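You operate a simulated robot arm through the tools that you are given. There is no shell and no other tool.

You are at the controls of a simulated robot arm. One attempt, no reset.

Task
Bolt the cover on the cream case and tap its yellow pin home.
Fine: at the pillar bench; cover on first; tighten both bolts with the bench's socket wrench, strike the pin with the mallet and put both tools back. Set down upright: socket wrench, mallet.

It is judged by the outcome, as a careful person would: the job done as asked, and still so three seconds after it is handed in. It fails if anything else is knocked over, pushed out of place, dropped, spilled or broken. A push-on lid holds only when it is set on centred and level and pressed home; a screw cap is set on level and turned clockwise until tight.

Robot
A 6-joint arm with a two-finger gripper, fixed in place. Base frame: the origin is on the floor under the middle of its stand, x ahead of it, y to its left, z up; the work surface is at about z = 0.88. Readings come in m, degrees, newtons and seconds.
It reaches about 1.417 m from its shoulder. Its first joint turns from -166.0 to 166.0 degrees. Payload 3.43 kg.
Tool frame: the origin (TCP) lies between the finger pads and is the grasp point; the fingertips stand 0.02 m ahead of it; z points along the fingers, y is the line along which they close. The gripper opens to 0.19 m; its body begins 0.248 m behind the TCP.
Orientation is told as [roll, pitch, yaw] about the base's x, y, z axes, in that order, counted from this pose: with the fingers straight down and closing along the base's y, the tool's x points along the base's -x, its y along +y and its z along -z.

Tools
- The arm moves only by the tool drive_tool. Its arguments are lists of equal length, an entry for each row: "fingers": the finger opening in m, from 0 to 0.19; "translation": the shift along the tool's x, y, z in units of 30 mm (1.0 is 30 mm), a list of three; "rotation": the turn, a rotation vector about the tool's x, y, z in units of 5 degrees (1.0 is 5 degrees), a list of three. In form: {"fingers": [fingers, ...], "translation": [[x, y, z], ...], "rotation": [[wx, wy, wz], ...]}. A call has 1 to 20 rows; each row shifts and turns the commanded pose from where the row before left it, along the tool's axes as they then stand. A call with a number of a shift or a turn outside -1 to 1 is refused whole. Each row takes 0.2 s and may step no farther than 0.05 m and 8.6 degrees from the row before; otherwise, or with a gripper value out of range, the whole call is refused. Where a pose cannot be reached the arm comes as near as it can. A force on the tool above 40 N (or 10 N above the force at the start of the call, whichever is more), or a blocked arm, ends the call early, and 0.2 s more pass. Each finger travels about 0.153 m/s and halts on what it meets, pressing with about 33 N; the grip force reading is that of the motor and also rises with nothing between the fingers. The clock runs only during rows and for 0.2 s after the last one: add rows that do not move to give the fingers time. It gives the time, the measured TCP pose, the force on the tool (base axes), the opening and the grip force at its end, in the units of the frame above (readings bear some noise), with the torque about the TCP (base axes, N m) and any sound that the robot's microphone picked up.
- Cameras (640 x 400 px; columns grow to the right, rows downward): "scene" is fixed at [0.0519, -0.4979, 1.5506]; the picture's right is [0.66, -0.75, 0.00], its down [-0.31, -0.27, -0.91] and it looks along [0.69, 0.60, -0.41] (base axes); focal length 344 px, centre (320, 200). "wrist" rides on the gripper at [0.07, -0.008, -0.288] in the tool frame; the picture's right is [0.12, 0.99, 0.00], its down [-0.96, 0.12, -0.25] and it looks along [-0.24, 0.03, 0.97] (tool axes); focal length 261 px, centre (320, 200). There is no depth. A picture from a camera that has moved, and an enlarged one, comes with that camera's place and axes in the base frame and with its lens.
- get_image(camera): a new picture of that camera. The clock stands still meanwhile.
- raise_lower(by): moves the trunk up (or, below 0, down) by that many m; the arm rides with it, the base frame stays. It gives what a move gives, with no picture.
- zoom(camera, box): a new picture of the part [left, top, right, bottom] of that camera's present view, enlarged. The clock stands still meanwhile.
- hand_in(): hands the job in; it is judged then, once.

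Nothing tells you positions but the pictures and the camera data. Unless the task says otherwise, let go and move clear before handing in.

The tools are called after ">>>" as a command line: name --argument value ..., lists and objects as JSON in quotes. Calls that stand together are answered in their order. drive_tool: Moves the arm, as the interface text tells. Its arguments: {"type":"object","properties":{"fingers":{"type":"array"},"translation":{"type":"array"},"rotation":{"type":"array"}},"required":["fingers","translation","rotation"]} The other tools are called the same way: raise_lower (by) moves the trunk up or down; get_image (camera) takes a picture; zoom (camera, box) takes an enlarged picture of a part of a camera's view; hand_in () hands the job in.

At the start:

```text
time_s: 0.0
tool_pos: [0.7148, 0.0218, 1.406]
ee_rot: [0.0, 0.0, 0.0]
force: [0.3, 0.8, -0.7]
torque: [-0.02, 0.01, 0.01]
grip_width: 0.1901
finger_force: 0.0
trunk travel left (down, up): [-0.375, 0.065]
```

scene: 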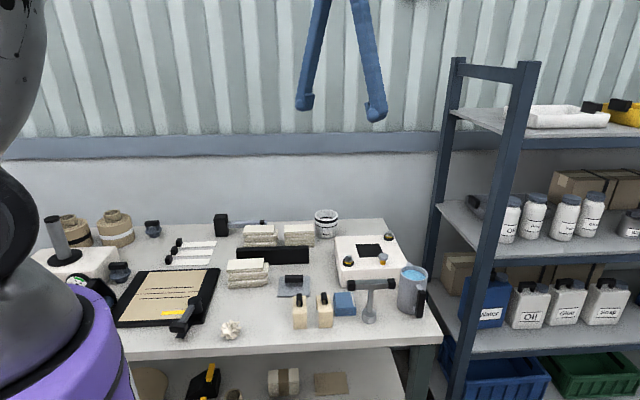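
wrist: 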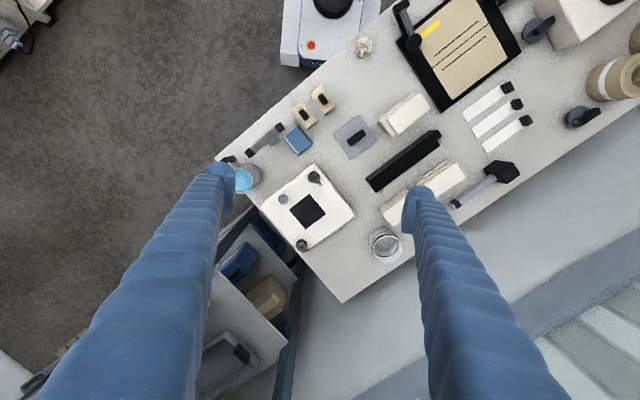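

I see a bench with a white/cream case at the far right corner, a T-handled socket wrench, a mallet, and various other objects. I'll look closer before moving anything.

>>> zoom --camera "scene" --box '[280, 200, 440, 340]'

>>> zoom --camera "scene" --box '[140, 200, 320, 340]'

>>> zoom --camera "wrist" --box '[200, 80, 400, 300]'

>>> zoom --camera "wrist" --box '[340, 0, 640, 240]'

>>> zoom --camera "scene" --box '[0, 190, 240, 400]'

```text
2.86 times, centred on (360, 270) of scene
camera zoom: at [0.0519, -0.4979, 1.5506], right [0.66, -0.75, 0.0], down [-0.31, -0.27, -0.91], along [0.69, 0.6, -0.41], focal length 984 px, centre (206, 0)
```

zoom: 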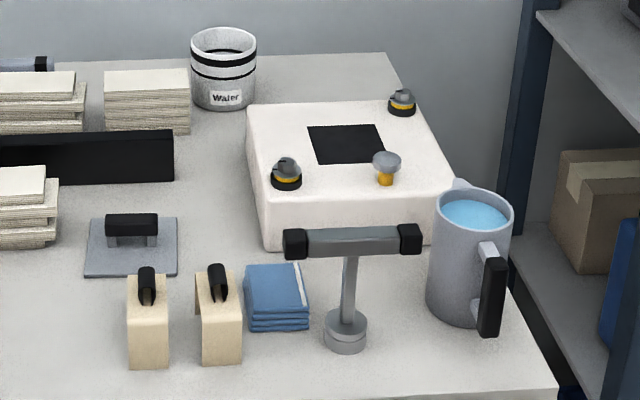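

```text
2.86 times, centred on (230, 270) of scene
camera zoom: at [0.0519, -0.4979, 1.5506], right [0.66, -0.75, 0.0], down [-0.31, -0.27, -0.91], along [0.69, 0.6, -0.41], focal length 984 px, centre (577, 0)
```

zoom: 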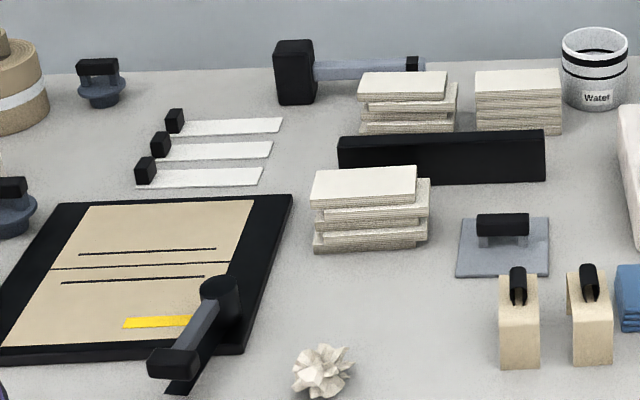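

```text
1.82 times, centred on (300, 190) of wrist
camera zoom: at [0.6436, 0.0132, 1.6934], right [-0.12, 0.99, 0.0], down [0.96, 0.12, 0.25], along [0.24, 0.03, -0.97], focal length 474 px, centre (356, 218)
```

zoom: 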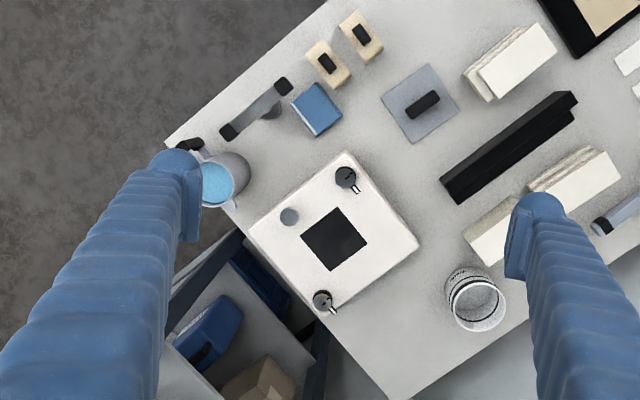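

```text
1.67 times, centred on (490, 120) of wrist
camera zoom: at [0.6436, 0.0132, 1.6934], right [-0.12, 0.99, 0.0], down [0.96, 0.12, 0.25], along [0.24, 0.03, -0.97], focal length 434 px, centre (37, 333)
```

zoom: 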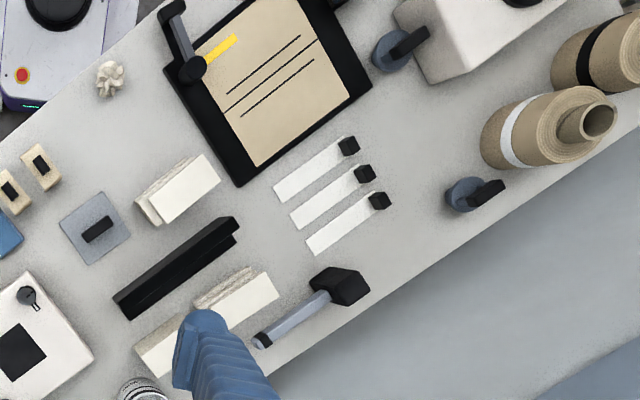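

```text
1.90 times, centred on (120, 295) of scene
camera zoom: at [0.0519, -0.4979, 1.5506], right [0.66, -0.75, 0.0], down [-0.31, -0.27, -0.91], along [0.69, 0.6, -0.41], focal length 656 px, centre (701, 19)
```

zoom: 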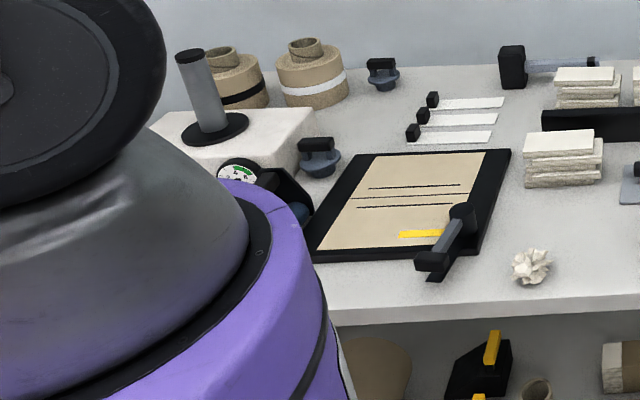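

The cream case (about 0.2 m square, turned about 45°) sits near (0.86, 0.0), with two bolts on opposite corners, a yellow-shank pin and a dark opening. The grey plate with a black handle looks like the cover. I'll move the wrist camera closer to check the details.

>>> drive_tool --fingers '[0.19, 0.19, 0.19, 0.19, 0.19, 0.19, 0.19]' --translation '[[-0.4, -0.1, 0.9], [-0.4, -0.1, 0.9], [-0.4, -0.1, 0.9], [-0.4, -0.1, 0.9], [-0.4, -0.1, 0.9], [-0.4, -0.1, 0.9], [-0.4, -0.1, 0.9]]' --rotation '[[0, 0, 0], [0, 0, 0], [0, 0, 0], [0, 0, 0], [0, 0, 0], [0, 0, 0], [0, 0, 0]]'

>>> get_image --camera "wrist"

>>> zoom --camera "wrist" --box '[220, 100, 420, 300]'

```text
time_s: 1.6
tool_pos: [0.801, 0.0018, 1.215]
ee_rot: [0.0, 0.1, 0.0]
force: [-0.3, 0.1, -0.1]
torque: [0.01, 0.07, 0.01]
grip_width: 0.1899
finger_force: 0.0
trunk travel left (down, up): [-0.375, 0.065]
```

```text
taken
camera wrist: at [0.7294, -0.0076, 1.5037], right [-0.12, 0.99, 0.0], down [0.96, 0.12, 0.25], along [0.24, 0.03, -0.97], focal length 261 px, centre (320, 200)
```

wrist: 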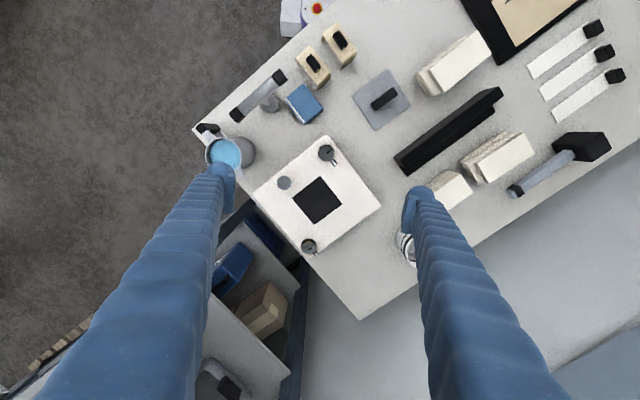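

```text
2.00 times, centred on (320, 200) of wrist
camera zoom: at [0.7294, -0.0076, 1.5037], right [-0.12, 0.99, 0.0], down [0.96, 0.12, 0.25], along [0.24, 0.03, -0.97], focal length 521 px, centre (320, 200)
```

zoom: 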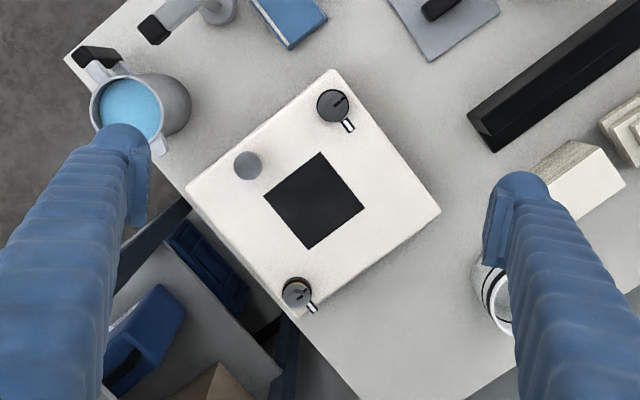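

Bolts seem to carry a dark pointer and the case a white mark beside each. I'll zoom further on these details.

>>> zoom --camera "wrist" --box '[310, 135, 350, 175]'

>>> zoom --camera "wrist" --box '[290, 225, 330, 265]'

>>> zoom --camera "scene" --box '[332, 225, 412, 280]'

>>> zoom --camera "scene" --box '[330, 265, 440, 335]'

>>> zoom --camera "scene" --box '[205, 205, 325, 255]'

>>> zoom --camera "scene" --box '[260, 260, 360, 335]'

```text
10.00 times, centred on (330, 155) of wrist
camera zoom: at [0.7294, -0.0076, 1.5037], right [-0.12, 0.99, 0.0], down [0.96, 0.12, 0.25], along [0.24, 0.03, -0.97], focal length 2606 px, centre (220, 650)
```

zoom: 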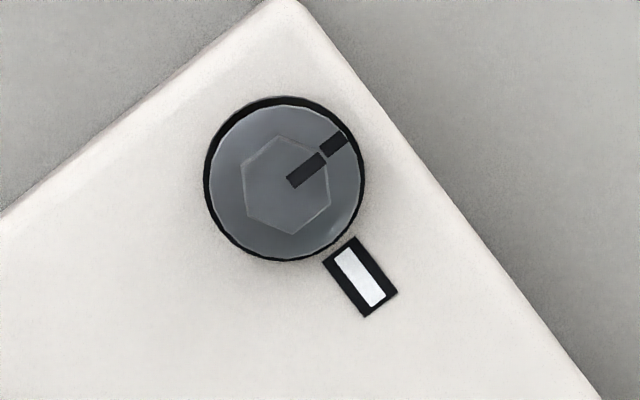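

```text
10.00 times, centred on (310, 245) of wrist
camera zoom: at [0.7294, -0.0076, 1.5037], right [-0.12, 0.99, 0.0], down [0.96, 0.12, 0.25], along [0.24, 0.03, -0.97], focal length 2606 px, centre (420, -250)
```

zoom: 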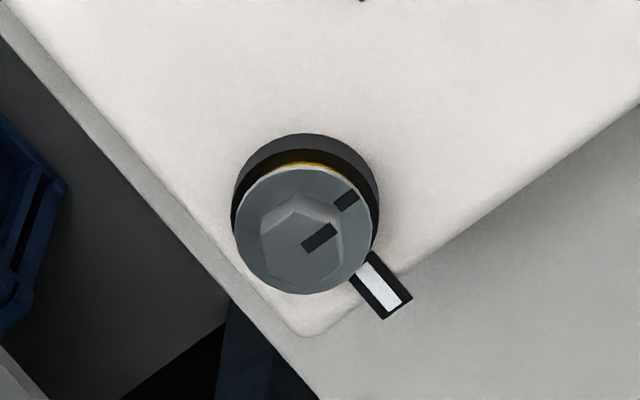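

```text
7.27 times, centred on (372, 252) of scene
camera zoom: at [0.0519, -0.4979, 1.5506], right [0.66, -0.75, 0.0], down [-0.31, -0.27, -0.91], along [0.69, 0.6, -0.41], focal length 2504 px, centre (-58, -182)
```

zoom: 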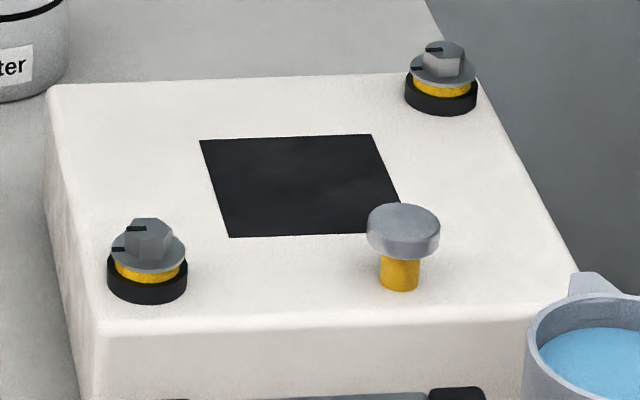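

```text
5.71 times, centred on (385, 300) of scene
camera zoom: at [0.0519, -0.4979, 1.5506], right [0.66, -0.75, 0.0], down [-0.31, -0.27, -0.91], along [0.69, 0.6, -0.41], focal length 1967 px, centre (-51, -371)
```

zoom: 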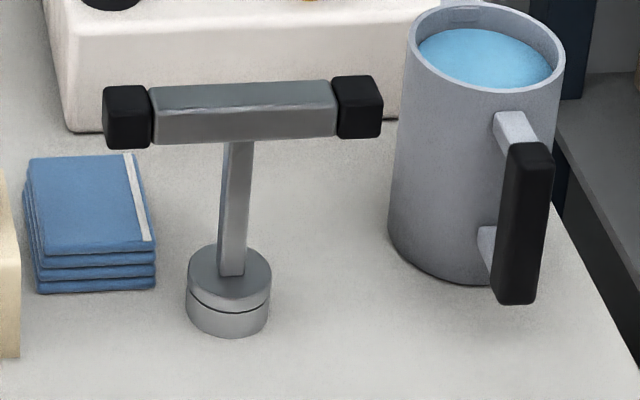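

```text
5.33 times, centred on (265, 230) of scene
camera zoom: at [0.0519, -0.4979, 1.5506], right [0.66, -0.75, 0.0], down [-0.31, -0.27, -0.91], along [0.69, 0.6, -0.41], focal length 1836 px, centre (613, 40)
```

zoom: 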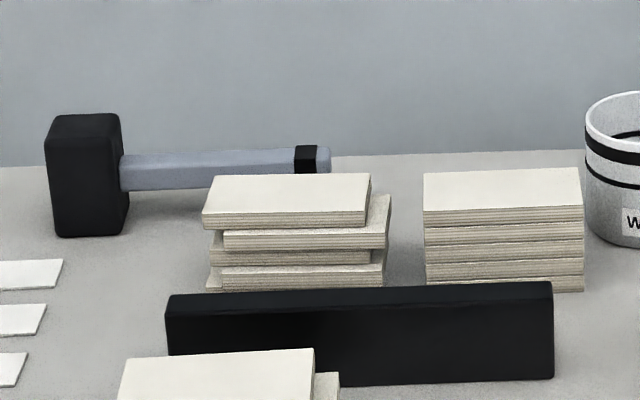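

```text
5.33 times, centred on (310, 298) of scene
camera zoom: at [0.0519, -0.4979, 1.5506], right [0.66, -0.75, 0.0], down [-0.31, -0.27, -0.91], along [0.69, 0.6, -0.41], focal length 1836 px, centre (373, -320)
```

zoom: 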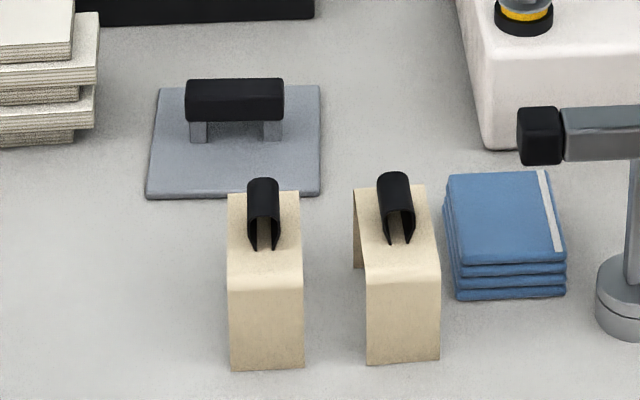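

The bolts have hex heads with a pointer and raised yellow shanks; the pin has a yellow shank; the grey plate with the raised black bar is the cover, near (0.64, 0.12). I'll move over the cover and turn the tool 45° to line up with the bench, keeping height.

>>> drive_tool --fingers '[0.19, 0.19, 0.19, 0.19, 0.19, 0.19, 0.19, 0.15, 0.12, 0.1, 0.1, 0.1, 0.1, 0.1, 0.1]' --translation '[[0.89, 0.63, 0.0], [0.89, 0.63, 0.0], [0.89, 0.63, 0.0], [0.89, 0.63, 0.0], [0.89, 0.63, 0.0], [0.89, 0.63, 0.0], [0, 0, 0], [0, 0, 0], [0, 0, 0], [0, 0, 0], [0, 0, 0], [0, 0, 0], [0, 0, 0], [0, 0, 0], [0, 0, 0]]' --rotation '[[0, 0, 0], [0, 0, 0], [0, 0, 0], [0, 0, 0], [0, 0, 0], [0, 0, 0], [0, 0, 1], [0, 0, 1], [0, 0, 1], [0, 0, 1], [0, 0, 1], [0, 0, 1], [0, 0, 1], [0, 0, 1], [0, 0, 1]]'

>>> get_image --camera "wrist"

>>> get_image --camera "scene"

```text
time_s: 4.8
tool_pos: [0.6385, 0.1157, 1.2168]
ee_rot: [0.0, 0.0, -45.2]
force: [-0.2, -0.5, -0.1]
torque: [-0.01, 0.04, -0.01]
grip_width: 0.0996
finger_force: 0.0
trunk travel left (down, up): [-0.375, 0.065]
```

```text
taken
camera wrist: at [0.5821, 0.1581, 1.5045], right [0.62, 0.79, 0.0], down [0.76, -0.6, 0.25], along [0.19, -0.15, -0.97], focal length 261 px, centre (320, 200)
```

wrist: 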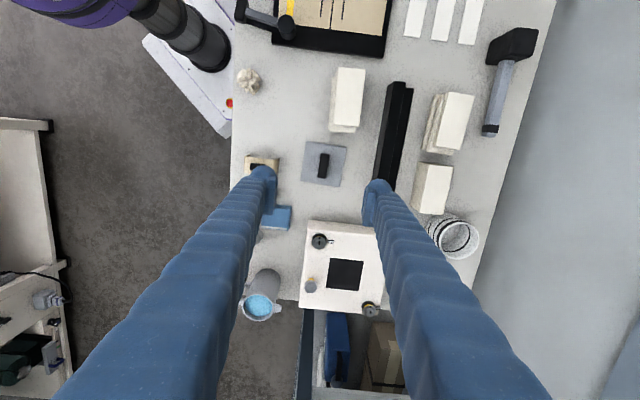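

```text
taken
```

scene: 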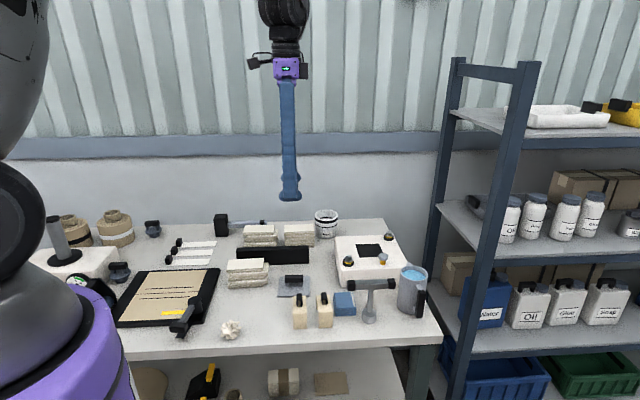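

The cover plate is now near the centre of the wrist view. I'll zoom on it to get its exact place and angle.

>>> zoom --camera "wrist" --box '[290, 130, 360, 200]'

>>> zoom --camera "wrist" --box '[290, 210, 400, 320]'

```text
5.71 times, centred on (325, 165) of wrist
camera zoom: at [0.5821, 0.1581, 1.5045], right [0.62, 0.79, 0.0], down [0.76, -0.6, 0.25], along [0.19, -0.15, -0.97], focal length 1489 px, centre (291, 400)
```

zoom: 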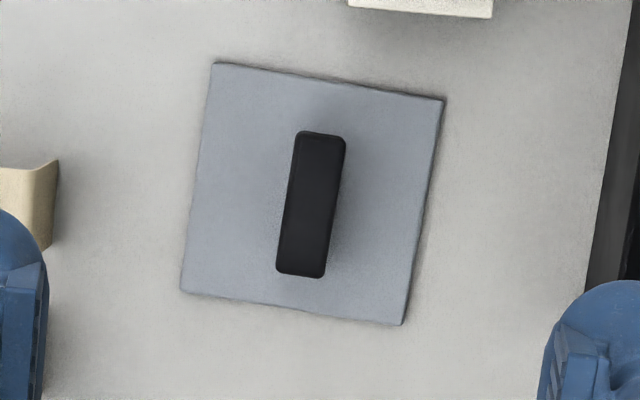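

```text
3.64 times, centred on (345, 265) of wrist
camera zoom: at [0.5821, 0.1581, 1.5045], right [0.62, 0.79, 0.0], down [0.76, -0.6, 0.25], along [0.19, -0.15, -0.97], focal length 948 px, centre (229, -36)
```

zoom: 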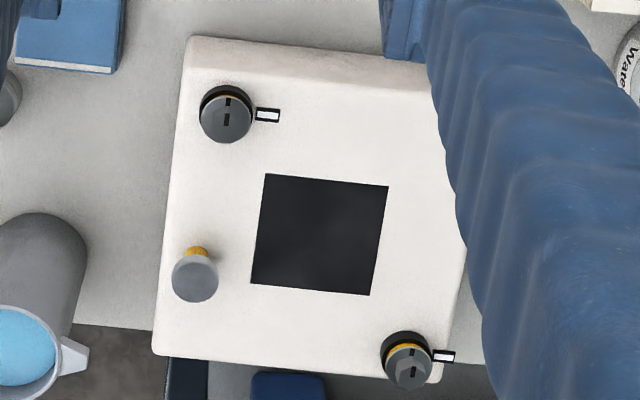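

The cover plate is about 95 mm square, centred near (0.643, 0.123), its handle turned about 2° more than my tool. I'll correct that and descend to just above the handle.

>>> drive_tool --fingers '[0.08, 0.06, 0.06, 0.06, 0.06, 0.06, 0.06, 0.06, 0.06]' --translation '[[0.06, 0.28, 0.8], [0, 0, 0.8], [0, 0, 0.9], [0, 0, 0.9], [0, 0, 0.9], [0, 0, 0.9], [0, 0, 0.9], [0, 0, 0.9], [0, 0, 0.9]]' --rotation '[[0, 0, 0.4], [0, 0, 0], [0, 0, 0], [0, 0, 0], [0, 0, 0], [0, 0, 0], [0, 0, 0], [0, 0, 0], [0, 0, 0]]'

>>> get_image --camera "wrist"

>>> zoom --camera "scene" --box '[240, 220, 340, 320]'

```text
time_s: 6.8
tool_pos: [0.6442, 0.1205, 0.9786]
ee_rot: [0.0, 0.0, -47.0]
force: [0.6, 0.5, 1.5]
torque: [0.02, 0.04, 0.0]
grip_width: 0.0599
finger_force: 0.0
trunk travel left (down, up): [-0.375, 0.065]
```

```text
taken
camera wrist: at [0.5881, 0.1665, 1.2671], right [0.65, 0.76, 0.0], down [0.74, -0.62, 0.25], along [0.19, -0.16, -0.97], focal length 261 px, centre (320, 200)
```

wrist: 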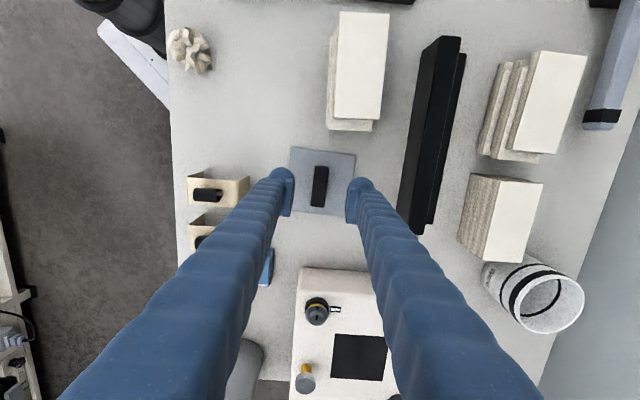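

```text
4.00 times, centred on (290, 270) of scene
camera zoom: at [0.0519, -0.4979, 1.5506], right [0.66, -0.75, 0.0], down [-0.31, -0.27, -0.91], along [0.69, 0.6, -0.41], focal length 1377 px, centre (440, -80)
```

zoom: 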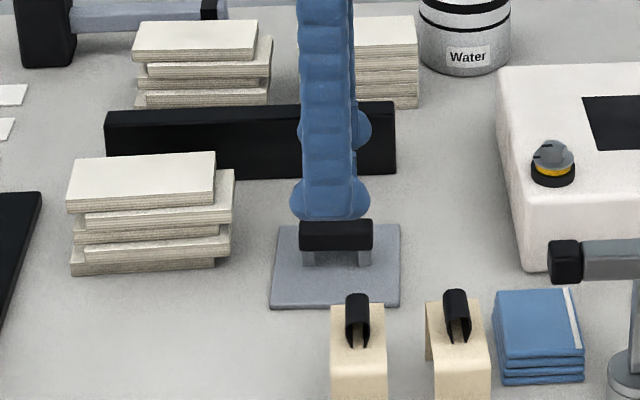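

The handle is centred between the fingers. I'll go down to the handle and grip it.

>>> drive_tool --fingers '[0.06, 0.06, 0.06]' --translation '[[0, 0, 0.8], [0, 0, 0.8], [0, 0, 0.5]]' --rotation '[[0, 0, 0], [0, 0, 0], [0, 0, 0]]'

>>> zoom --camera "scene" --box '[265, 255, 325, 305]'

>>> zoom --camera "wrist" --box '[260, 140, 380, 230]'

```text
time_s: 7.6
tool_pos: [0.6441, 0.1217, 0.9164]
ee_rot: [0.0, 0.1, -47.1]
force: [0.1, 0.4, -0.4]
torque: [-0.01, 0.03, -0.05]
grip_width: 0.0599
finger_force: 0.1
trunk travel left (down, up): [-0.375, 0.065]
```

```text
8.00 times, centred on (295, 280) of scene
camera zoom: at [0.0519, -0.4979, 1.5506], right [0.66, -0.75, 0.0], down [-0.31, -0.27, -0.91], along [0.69, 0.6, -0.41], focal length 2754 px, centre (520, -440)
```

zoom: 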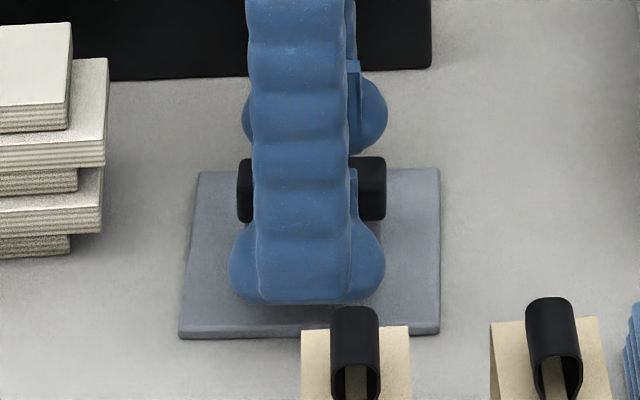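

```text
4.44 times, centred on (320, 185) of wrist
camera zoom: at [0.5887, 0.1667, 1.2041], right [0.65, 0.76, 0.0], down [0.74, -0.62, 0.25], along [0.19, -0.16, -0.97], focal length 1158 px, centre (320, 267)
```

zoom: 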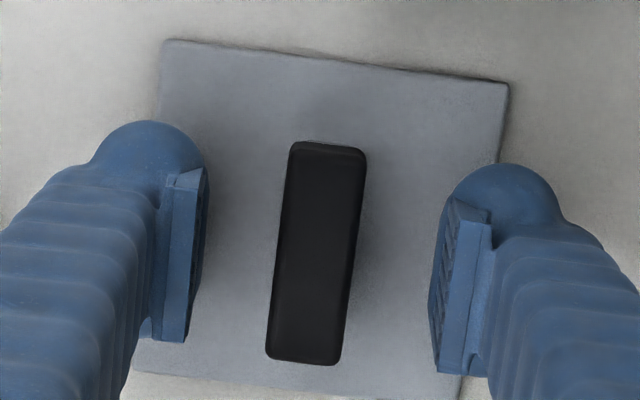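

Aligned with the handle. Closing on it now, then lifting a little to check.

>>> drive_tool --fingers '[0.03, 0.01, 0.0, 0.0, 0.0]' --translation '[[0, 0, 0], [0, 0, 0], [0, 0, 0], [0, 0, 0], [0, 0, 0]]' --rotation '[[0, 0, 0], [0, 0, 0], [0, 0, 0], [0, 0, 0], [0, 0, 0]]'

>>> drive_tool --fingers '[0.0, 0.0, 0.0, 0.0, 0.0, 0.0, 0.0]' --translation '[[0, 0, -0.3], [0, 0, -0.8], [0, 0, -1], [0, 0, -1], [0, 0, -1], [0, 0, -1], [0, 0, -1]]' --rotation '[[0, 0, 0], [0, 0, 0], [0, 0, 0], [0, 0, 0], [0, 0, 0], [0, 0, 0], [0, 0, 0]]'

>>> get_image --camera "scene"

>>> get_image --camera "wrist"

```text
time_s: 8.8
tool_pos: [0.6433, 0.1212, 0.9163]
ee_rot: [0.0, 0.0, -46.9]
force: [0.4, -0.3, 0.4]
torque: [-0.01, 0.01, 0.0]
grip_width: 0.0188
finger_force: 32.8
trunk travel left (down, up): [-0.375, 0.065]
```

```text
time_s: 10.4
tool_pos: [0.6443, 0.1225, 1.1019]
ee_rot: [0.0, -0.1, -47.0]
force: [0.4, 0.4, -1.9]
torque: [0.0, -0.06, 0.03]
grip_width: 0.0189
finger_force: 33.0
trunk travel left (down, up): [-0.375, 0.065]
```

```text
taken
```

scene: 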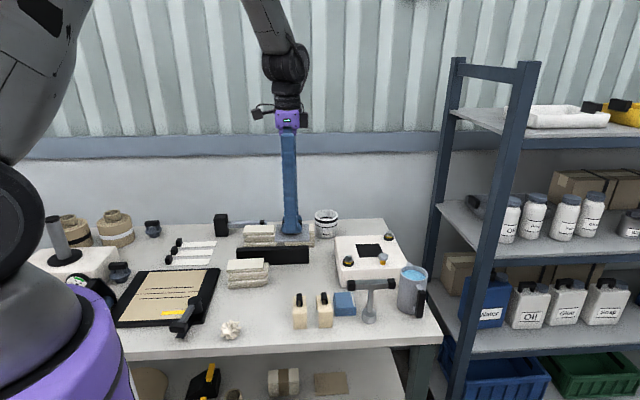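

```text
taken
camera wrist: at [0.589, 0.167, 1.39], right [0.64, 0.76, 0.0], down [0.74, -0.62, 0.25], along [0.19, -0.16, -0.97], focal length 261 px, centre (320, 200)
```

wrist: 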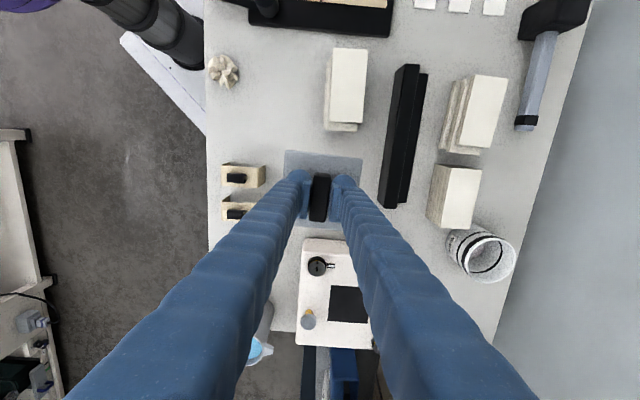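

The cover seems to be lifted. I'll zoom in to confirm it hangs level.

>>> zoom --camera "scene" --box '[250, 190, 330, 260]'

>>> zoom --camera "wrist" --box '[270, 140, 380, 360]'

```text
5.71 times, centred on (290, 225) of scene
camera zoom: at [0.0519, -0.4979, 1.5506], right [0.66, -0.75, 0.0], down [-0.31, -0.27, -0.91], along [0.69, 0.6, -0.41], focal length 1967 px, centre (491, 57)
```

zoom: 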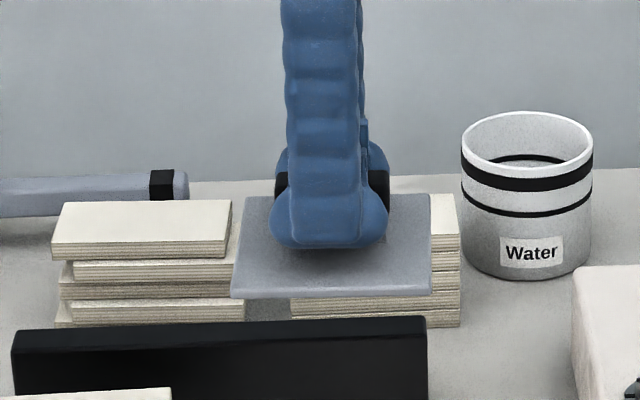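

```text
1.82 times, centred on (325, 250) of wrist
camera zoom: at [0.589, 0.167, 1.39], right [0.64, 0.76, 0.0], down [0.74, -0.62, 0.25], along [0.19, -0.16, -0.97], focal length 474 px, centre (311, 109)
```

zoom: 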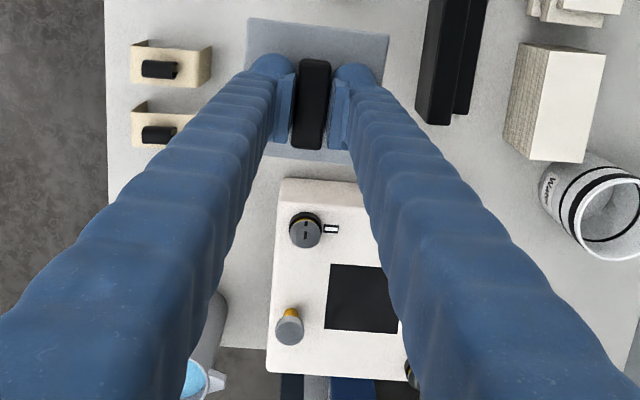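

The cover hangs level in the grip. Before moving I'll measure the opening and case more precisely from this pose.

>>> zoom --camera "wrist" --box '[290, 230, 390, 350]'

>>> zoom --camera "scene" --box '[325, 225, 425, 295]'

```text
3.33 times, centred on (340, 290) of wrist
camera zoom: at [0.589, 0.167, 1.39], right [0.64, 0.76, 0.0], down [0.74, -0.62, 0.25], along [0.19, -0.16, -0.97], focal length 869 px, centre (253, -100)
```

zoom: 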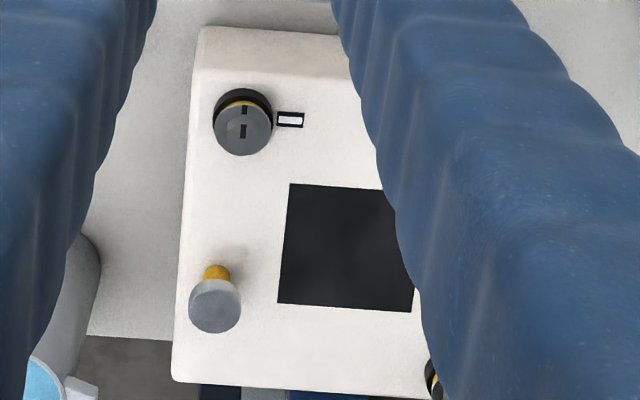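

```text
5.71 times, centred on (375, 260) of scene
camera zoom: at [0.0519, -0.4979, 1.5506], right [0.66, -0.75, 0.0], down [-0.31, -0.27, -0.91], along [0.69, 0.6, -0.41], focal length 1967 px, centre (6, -143)
```

zoom: 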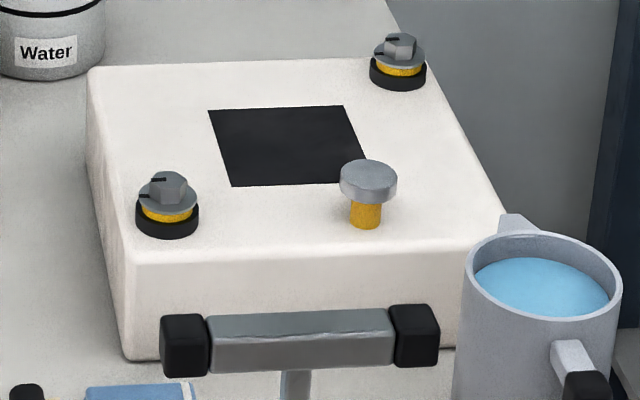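

The opening is about 80 mm square, centred near (0.874, 0.004) at about −44.5° yaw. I'll carry the cover over there at a safe height and turn it to match.

>>> drive_tool --fingers '[0, 0, 0, 0, 0, 0, 0, 0, 0, 0]' --translation '[[-0.899, 0.323, 0], [-0.899, 0.323, 0], [-0.899, 0.323, 0], [-0.899, 0.323, 0], [-0.899, 0.323, 0], [-0.899, 0.323, 0], [-0.899, 0.323, 0], [-0.899, 0.323, 0], [-0.899, 0.323, 0], [0, 0, 0.5]]' --rotation '[[0, 0, 0], [0, 0, 0], [0, 0, 0], [0, 0, 0], [0, 0, 0], [0, 0, 0], [0, 0, 0], [0, 0, 0], [0, 0, 0], [0, 0, -0.5]]'

>>> zoom --camera "scene" --box '[325, 195, 425, 295]'

>>> get_image --camera "wrist"

```text
time_s: 12.6
tool_pos: [0.872, 0.0037, 1.0855]
ee_rot: [0.0, 0.0, -44.4]
force: [-0.2, -0.4, -1.3]
torque: [0.0, 0.04, -0.02]
grip_width: 0.0188
finger_force: 32.8
trunk travel left (down, up): [-0.375, 0.065]
```

```text
4.00 times, centred on (375, 245) of scene
camera zoom: at [0.0519, -0.4979, 1.5506], right [0.66, -0.75, 0.0], down [-0.31, -0.27, -0.91], along [0.69, 0.6, -0.41], focal length 1377 px, centre (100, 20)
```

zoom: 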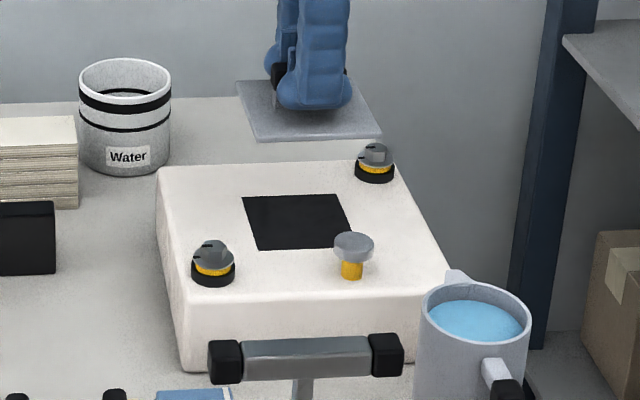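

```text
taken
camera wrist: at [0.8156, 0.0472, 1.3742], right [0.61, 0.79, 0.0], down [0.77, -0.59, 0.25], along [0.2, -0.15, -0.97], focal length 261 px, centre (320, 200)
```

wrist: 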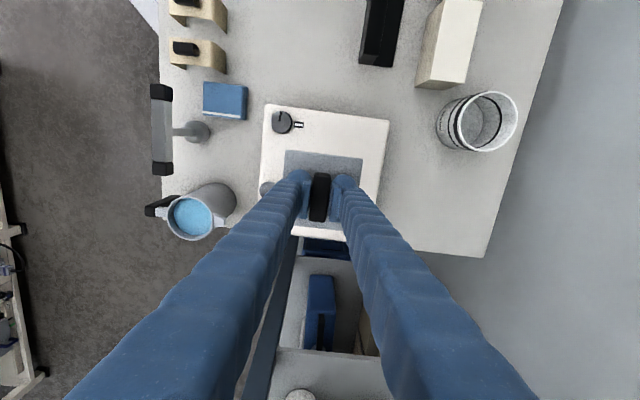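

The cover is over the opening. I'll lower to about 1.5 cm above the case top and compare the edges.

>>> drive_tool --fingers '[0, 0, 0]' --translation '[[0, 0, 0.9], [0, 0, 0.9], [0, 0, 0.8]]' --rotation '[[0, 0, 0], [0, 0, 0], [0, 0, 0]]'

>>> zoom --camera "scene" --box '[325, 225, 425, 295]'

>>> zoom --camera "wrist" --box '[240, 80, 400, 240]'

```text
time_s: 13.4
tool_pos: [0.8731, 0.0043, 1.0054]
ee_rot: [-0.1, 0.1, -44.6]
force: [0.5, -0.5, -1.7]
torque: [-0.03, 0.06, 0.02]
grip_width: 0.019
finger_force: 32.4
trunk travel left (down, up): [-0.375, 0.065]
```

```text
5.71 times, centred on (375, 260) of scene
camera zoom: at [0.0519, -0.4979, 1.5506], right [0.66, -0.75, 0.0], down [-0.31, -0.27, -0.91], along [0.69, 0.6, -0.41], focal length 1967 px, centre (6, -143)
```

zoom: 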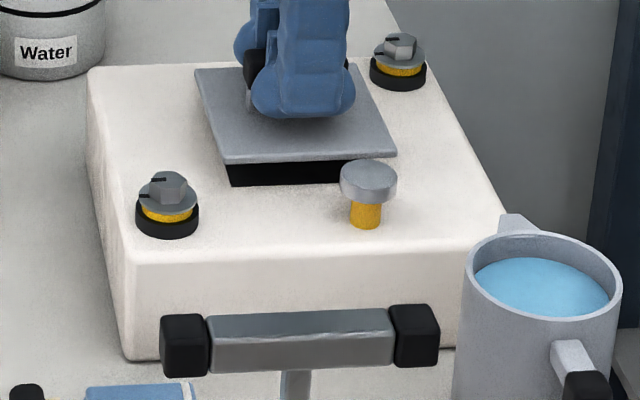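

```text
2.50 times, centred on (320, 160) of wrist
camera zoom: at [0.8161, 0.0468, 1.2934], right [0.61, 0.79, 0.0], down [0.77, -0.59, 0.25], along [0.19, -0.15, -0.97], focal length 652 px, centre (320, 300)
```

zoom: 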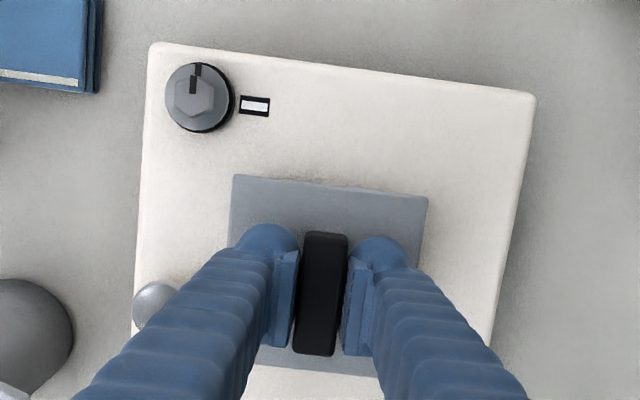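

The plate sits centred over the opening in both views (within a couple of mm) and is aligned. Lowering gently until contact.

>>> drive_tool --fingers '[0, 0, 0, 0, 0, 0, 0, 0]' --translation '[[0, 0, 0.12], [0, 0, 0.12], [0, 0, 0.12], [0, 0, 0.1], [0, 0, 0.05], [0, 0, 0.05], [0, 0, 0.05], [0, 0, 0.05]]' --rotation '[[0, 0, 0], [0, 0, 0], [0, 0, 0], [0, 0, 0], [0, 0, 0], [0, 0, 0], [0, 0, 0], [0, 0, 0]]'

>>> zoom --camera "scene" --box '[325, 225, 425, 295]'

```text
time_s: 15.2
tool_pos: [0.8723, 0.0022, 0.9896]
ee_rot: [0.2, -0.2, -44.5]
force: [-3.3, 3.1, 31.3]
torque: [0.16, 0.14, -0.01]
grip_width: 0.019
finger_force: 32.8
trunk travel left (down, up): [-0.375, 0.065]
```

```text
5.71 times, centred on (375, 260) of scene
camera zoom: at [0.0519, -0.4979, 1.5506], right [0.66, -0.75, 0.0], down [-0.31, -0.27, -0.91], along [0.69, 0.6, -0.41], focal length 1967 px, centre (6, -143)
```

zoom: 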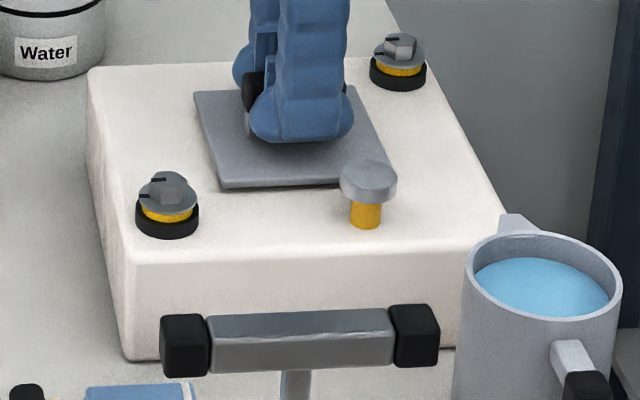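

Contact at TCP z ≈ 0.99 (about 31 N). I'll check closely how the plate sits before releasing.

>>> zoom --camera "scene" --box '[350, 235, 400, 275]'

>>> get_image --camera "wrist"

>>> zoom --camera "wrist" --box '[240, 80, 400, 260]'

```text
10.00 times, centred on (375, 255) of scene
camera zoom: at [0.0519, -0.4979, 1.5506], right [0.66, -0.75, 0.0], down [-0.31, -0.27, -0.91], along [0.69, 0.6, -0.41], focal length 3443 px, centre (-230, -350)
```

zoom: 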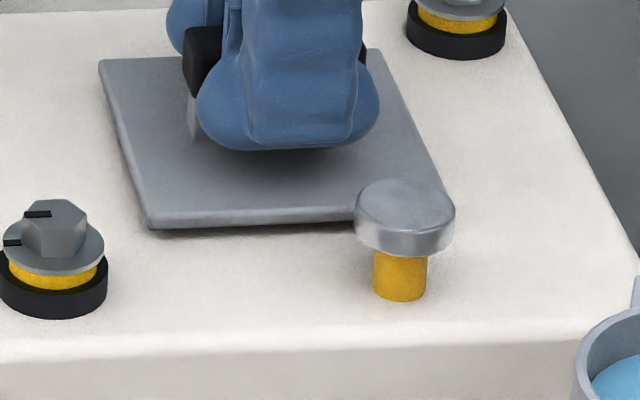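

```text
taken
camera wrist: at [0.814, 0.0465, 1.2781], right [0.61, 0.79, 0.0], down [0.77, -0.59, 0.25], along [0.2, -0.15, -0.97], focal length 261 px, centre (320, 200)
```

wrist: 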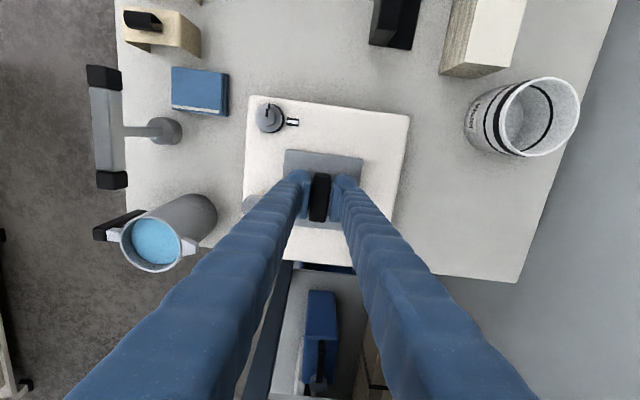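

```text
2.22 times, centred on (320, 170) of wrist
camera zoom: at [0.814, 0.0465, 1.2781], right [0.61, 0.79, 0.0], down [0.77, -0.59, 0.25], along [0.2, -0.15, -0.97], focal length 579 px, centre (320, 267)
```

zoom: 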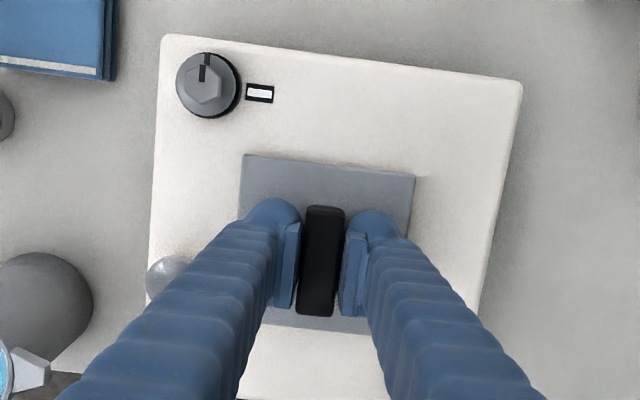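

The plate is laterally centred on the case, but it may still stand a little proud. I'll press further down gently to seat it and watch the height.

>>> drive_tool --fingers '[0, 0, 0, 0]' --translation '[[0, 0, 0.03], [0, 0, 0.03], [0, 0, 0.03], [0, 0, 0.03]]' --rotation '[[0, 0, 0], [0, 0, 0], [0, 0, 0], [0, 0, 0]]'

>>> zoom --camera "scene" --box '[350, 235, 400, 275]'

```text
time_s: 16.2
tool_pos: [0.8732, 0.0037, 0.9845]
ee_rot: [0.0, -0.1, -44.5]
force: [3.2, 0.3, 31.6]
torque: [-0.04, -0.09, -0.01]
grip_width: 0.0187
finger_force: 33.1
trunk travel left (down, up): [-0.375, 0.065]
```

```text
10.00 times, centred on (375, 255) of scene
camera zoom: at [0.0519, -0.4979, 1.5506], right [0.66, -0.75, 0.0], down [-0.31, -0.27, -0.91], along [0.69, 0.6, -0.41], focal length 3443 px, centre (-230, -350)
```

zoom: 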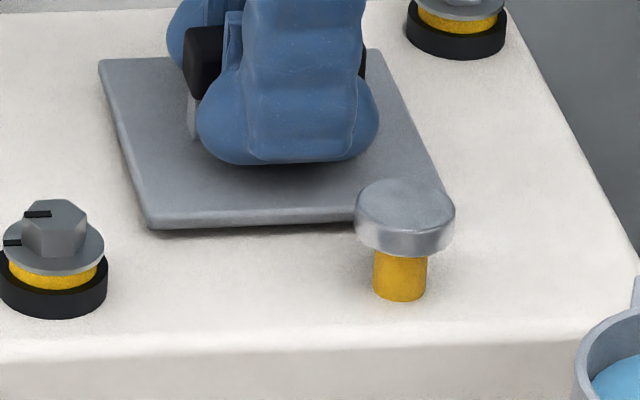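

The fingers slipped down the handle while the plate stayed put, so it is resting firmly on something. I'll zoom tightly on its near edge to see if it is flush.

>>> zoom --camera "scene" --box '[358, 250, 390, 270]'

>>> zoom --camera "scene" --box '[355, 236, 387, 256]'

```text
16.00 times, centred on (374, 260) of scene
camera zoom: at [0.0519, -0.4979, 1.5506], right [0.66, -0.75, 0.0], down [-0.31, -0.27, -0.91], along [0.69, 0.6, -0.41], focal length 5509 px, centre (-544, -760)
```

zoom: 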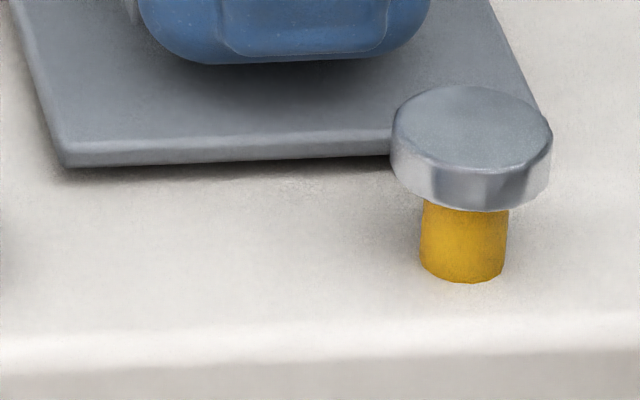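

```text
16.00 times, centred on (371, 246) of scene
camera zoom: at [0.0519, -0.4979, 1.5506], right [0.66, -0.75, 0.0], down [-0.31, -0.27, -0.91], along [0.69, 0.6, -0.41], focal length 5509 px, centre (-496, -536)
```

zoom: 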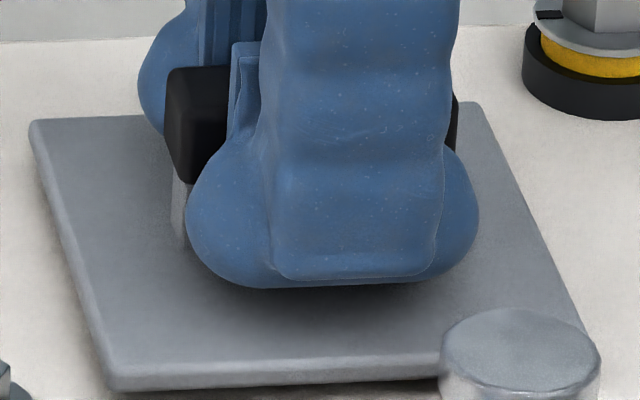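

I suspect the cover may have a lip underneath that hasn't dropped into the opening. I'll lift it and tilt its underside toward the scene camera to see.

>>> drive_tool --fingers '[0, 0, 0, 0, 0, 0, 0, 0, 0, 0, 0, 0, 0, 0, 0, 0]' --translation '[[0, 0, -0.3], [0, 0, -0.7], [0, 0, -1], [0, 0, -1], [0, 0, -1], [0, 0, -1], [0, 0, -1], [0, 0, -1], [0, 0, -1], [0, 0, -1], [0, 0, -1], [0, 0, -1], [0, 0, -1], [0, 0, -1], [0, 0, -0.5], [0, 0, 0]]' --rotation '[[0, 0, 0], [0, 0, 0], [0, 0, 0], [0, 0, 0], [0, 0, 0], [0, 0, 0], [0, 0, 0], [0, 0, 0], [0, 0, 0], [0, 0, 0], [0, 0, 0], [0, 0, 0], [0, 0, 0], [0, 0, 0], [0, 0, 0], [0, 0, 0]]'

>>> drive_tool --fingers '[0, 0, 0, 0, 0, 0, 0, 0, 0, 0]' --translation '[[0, 0, 0], [0, 0, 0], [0, 0, 0], [0, 0, 0], [0, 0, 0], [0, 0, 0], [0, 0, 0], [0, 0, 0], [0, 0, 0], [0, 0, 0]]' --rotation '[[1, 0, 0], [1, 0, 0], [1, 0, 0], [1, 0, 0], [1, 0, 0], [1, 0, 0], [1, 0, 0], [1, 0, 0], [1, 0, 0], [1, 0, 0]]'

>>> get_image --camera "scene"

```text
time_s: 19.6
tool_pos: [0.8723, 0.0034, 1.3879]
ee_rot: [-0.1, 0.1, -44.5]
force: [0.3, 0.7, -1.6]
torque: [0.01, -0.02, 0.01]
grip_width: 0.0189
finger_force: 32.6
trunk travel left (down, up): [-0.375, 0.065]
```

```text
time_s: 21.8
tool_pos: [0.7279, -0.0342, 1.3112]
ee_rot: [-49.7, -0.2, -44.0]
force: [0.1, -0.2, -1.3]
torque: [-0.02, 0.0, 0.02]
grip_width: 0.0187
finger_force: 32.8
out of reach, approached as far as the arm can: row 4, 5, 6, 7, 8, 9, 10
trunk travel left (down, up): [-0.375, 0.065]
```

```text
taken
```

scene: 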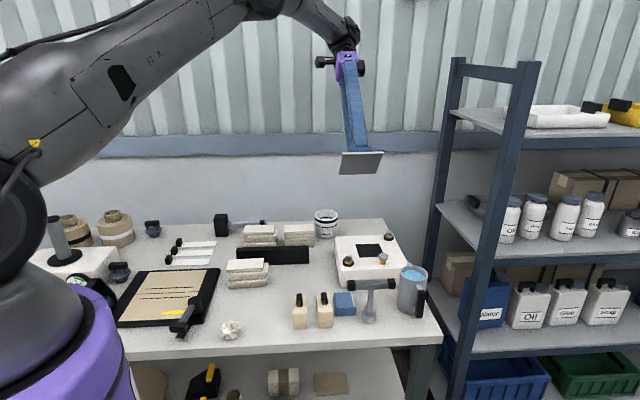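

>>> zoom --camera "scene" --box '[330, 130, 395, 185]'

>>> zoom --camera "scene" --box '[325, 225, 425, 295]'

```text
7.27 times, centred on (362, 158) of scene
camera zoom: at [0.0519, -0.4979, 1.5506], right [0.66, -0.75, 0.0], down [-0.31, -0.27, -0.91], along [0.69, 0.6, -0.41], focal length 2504 px, centre (11, 509)
```

zoom: 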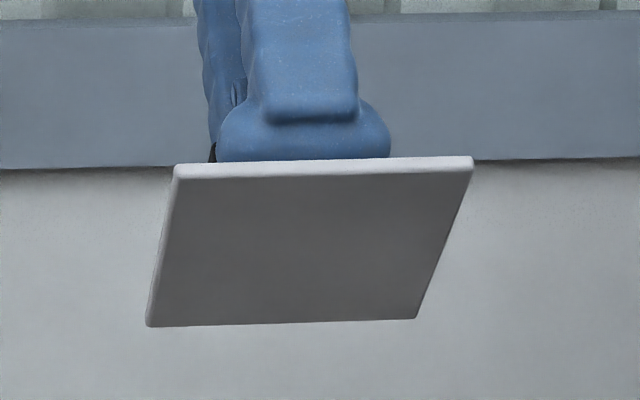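

```text
5.71 times, centred on (375, 260) of scene
camera zoom: at [0.0519, -0.4979, 1.5506], right [0.66, -0.75, 0.0], down [-0.31, -0.27, -0.91], along [0.69, 0.6, -0.41], focal length 1967 px, centre (6, -143)
```

zoom: 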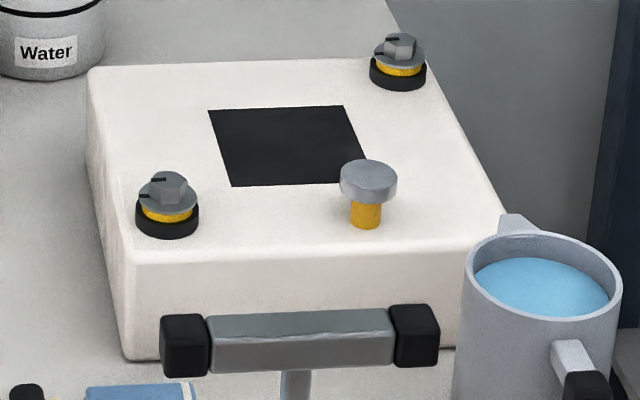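

The plate is plain and flat with no lip, so it simply rests on the case. I'll bring it back level, return to the opening and set it down, then check centring from above.

>>> drive_tool --fingers '[0, 0, 0, 0, 0, 0, 0, 0, 0, 0, 0]' --translation '[[0, 0, 0], [0, 0, 0], [0, 0, 0], [0, 0, 0], [0, 0, 0], [0, 0, 0], [0, 0, 0], [0, 0, 0], [0, 0, 0], [0, 0, 0], [0, 0, 0]]' --rotation '[[-1, 0, 0], [-1, 0, 0], [-1, 0, 0], [-1, 0, 0], [-1, 0, 0], [-1, 0, 0], [-1, 0, 0], [-1, 0, 0], [-1, 0, 0], [-1, 0, 0], [0, 0, 0]]'

>>> zoom --camera "scene" --box '[325, 100, 425, 200]'

```text
time_s: 24.2
tool_pos: [0.7296, -0.0355, 1.3103]
ee_rot: [0.0, 0.0, -44.5]
force: [0.6, 0.7, -1.7]
torque: [-0.03, 0.01, -0.02]
grip_width: 0.0184
finger_force: 33.1
trunk travel left (down, up): [-0.375, 0.065]
```

```text
4.00 times, centred on (375, 150) of scene
camera zoom: at [0.0519, -0.4979, 1.5506], right [0.66, -0.75, 0.0], down [-0.31, -0.27, -0.91], along [0.69, 0.6, -0.41], focal length 1377 px, centre (100, 400)
```

zoom: 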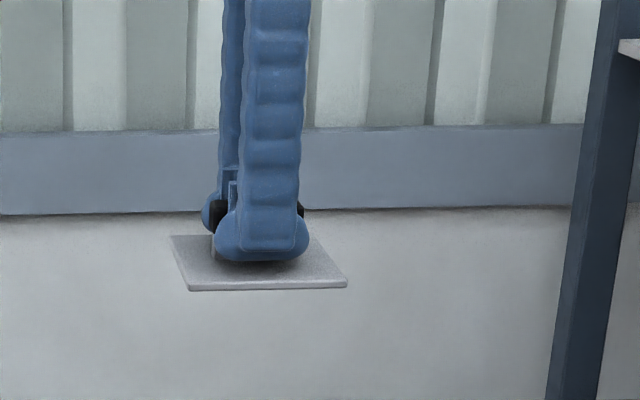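

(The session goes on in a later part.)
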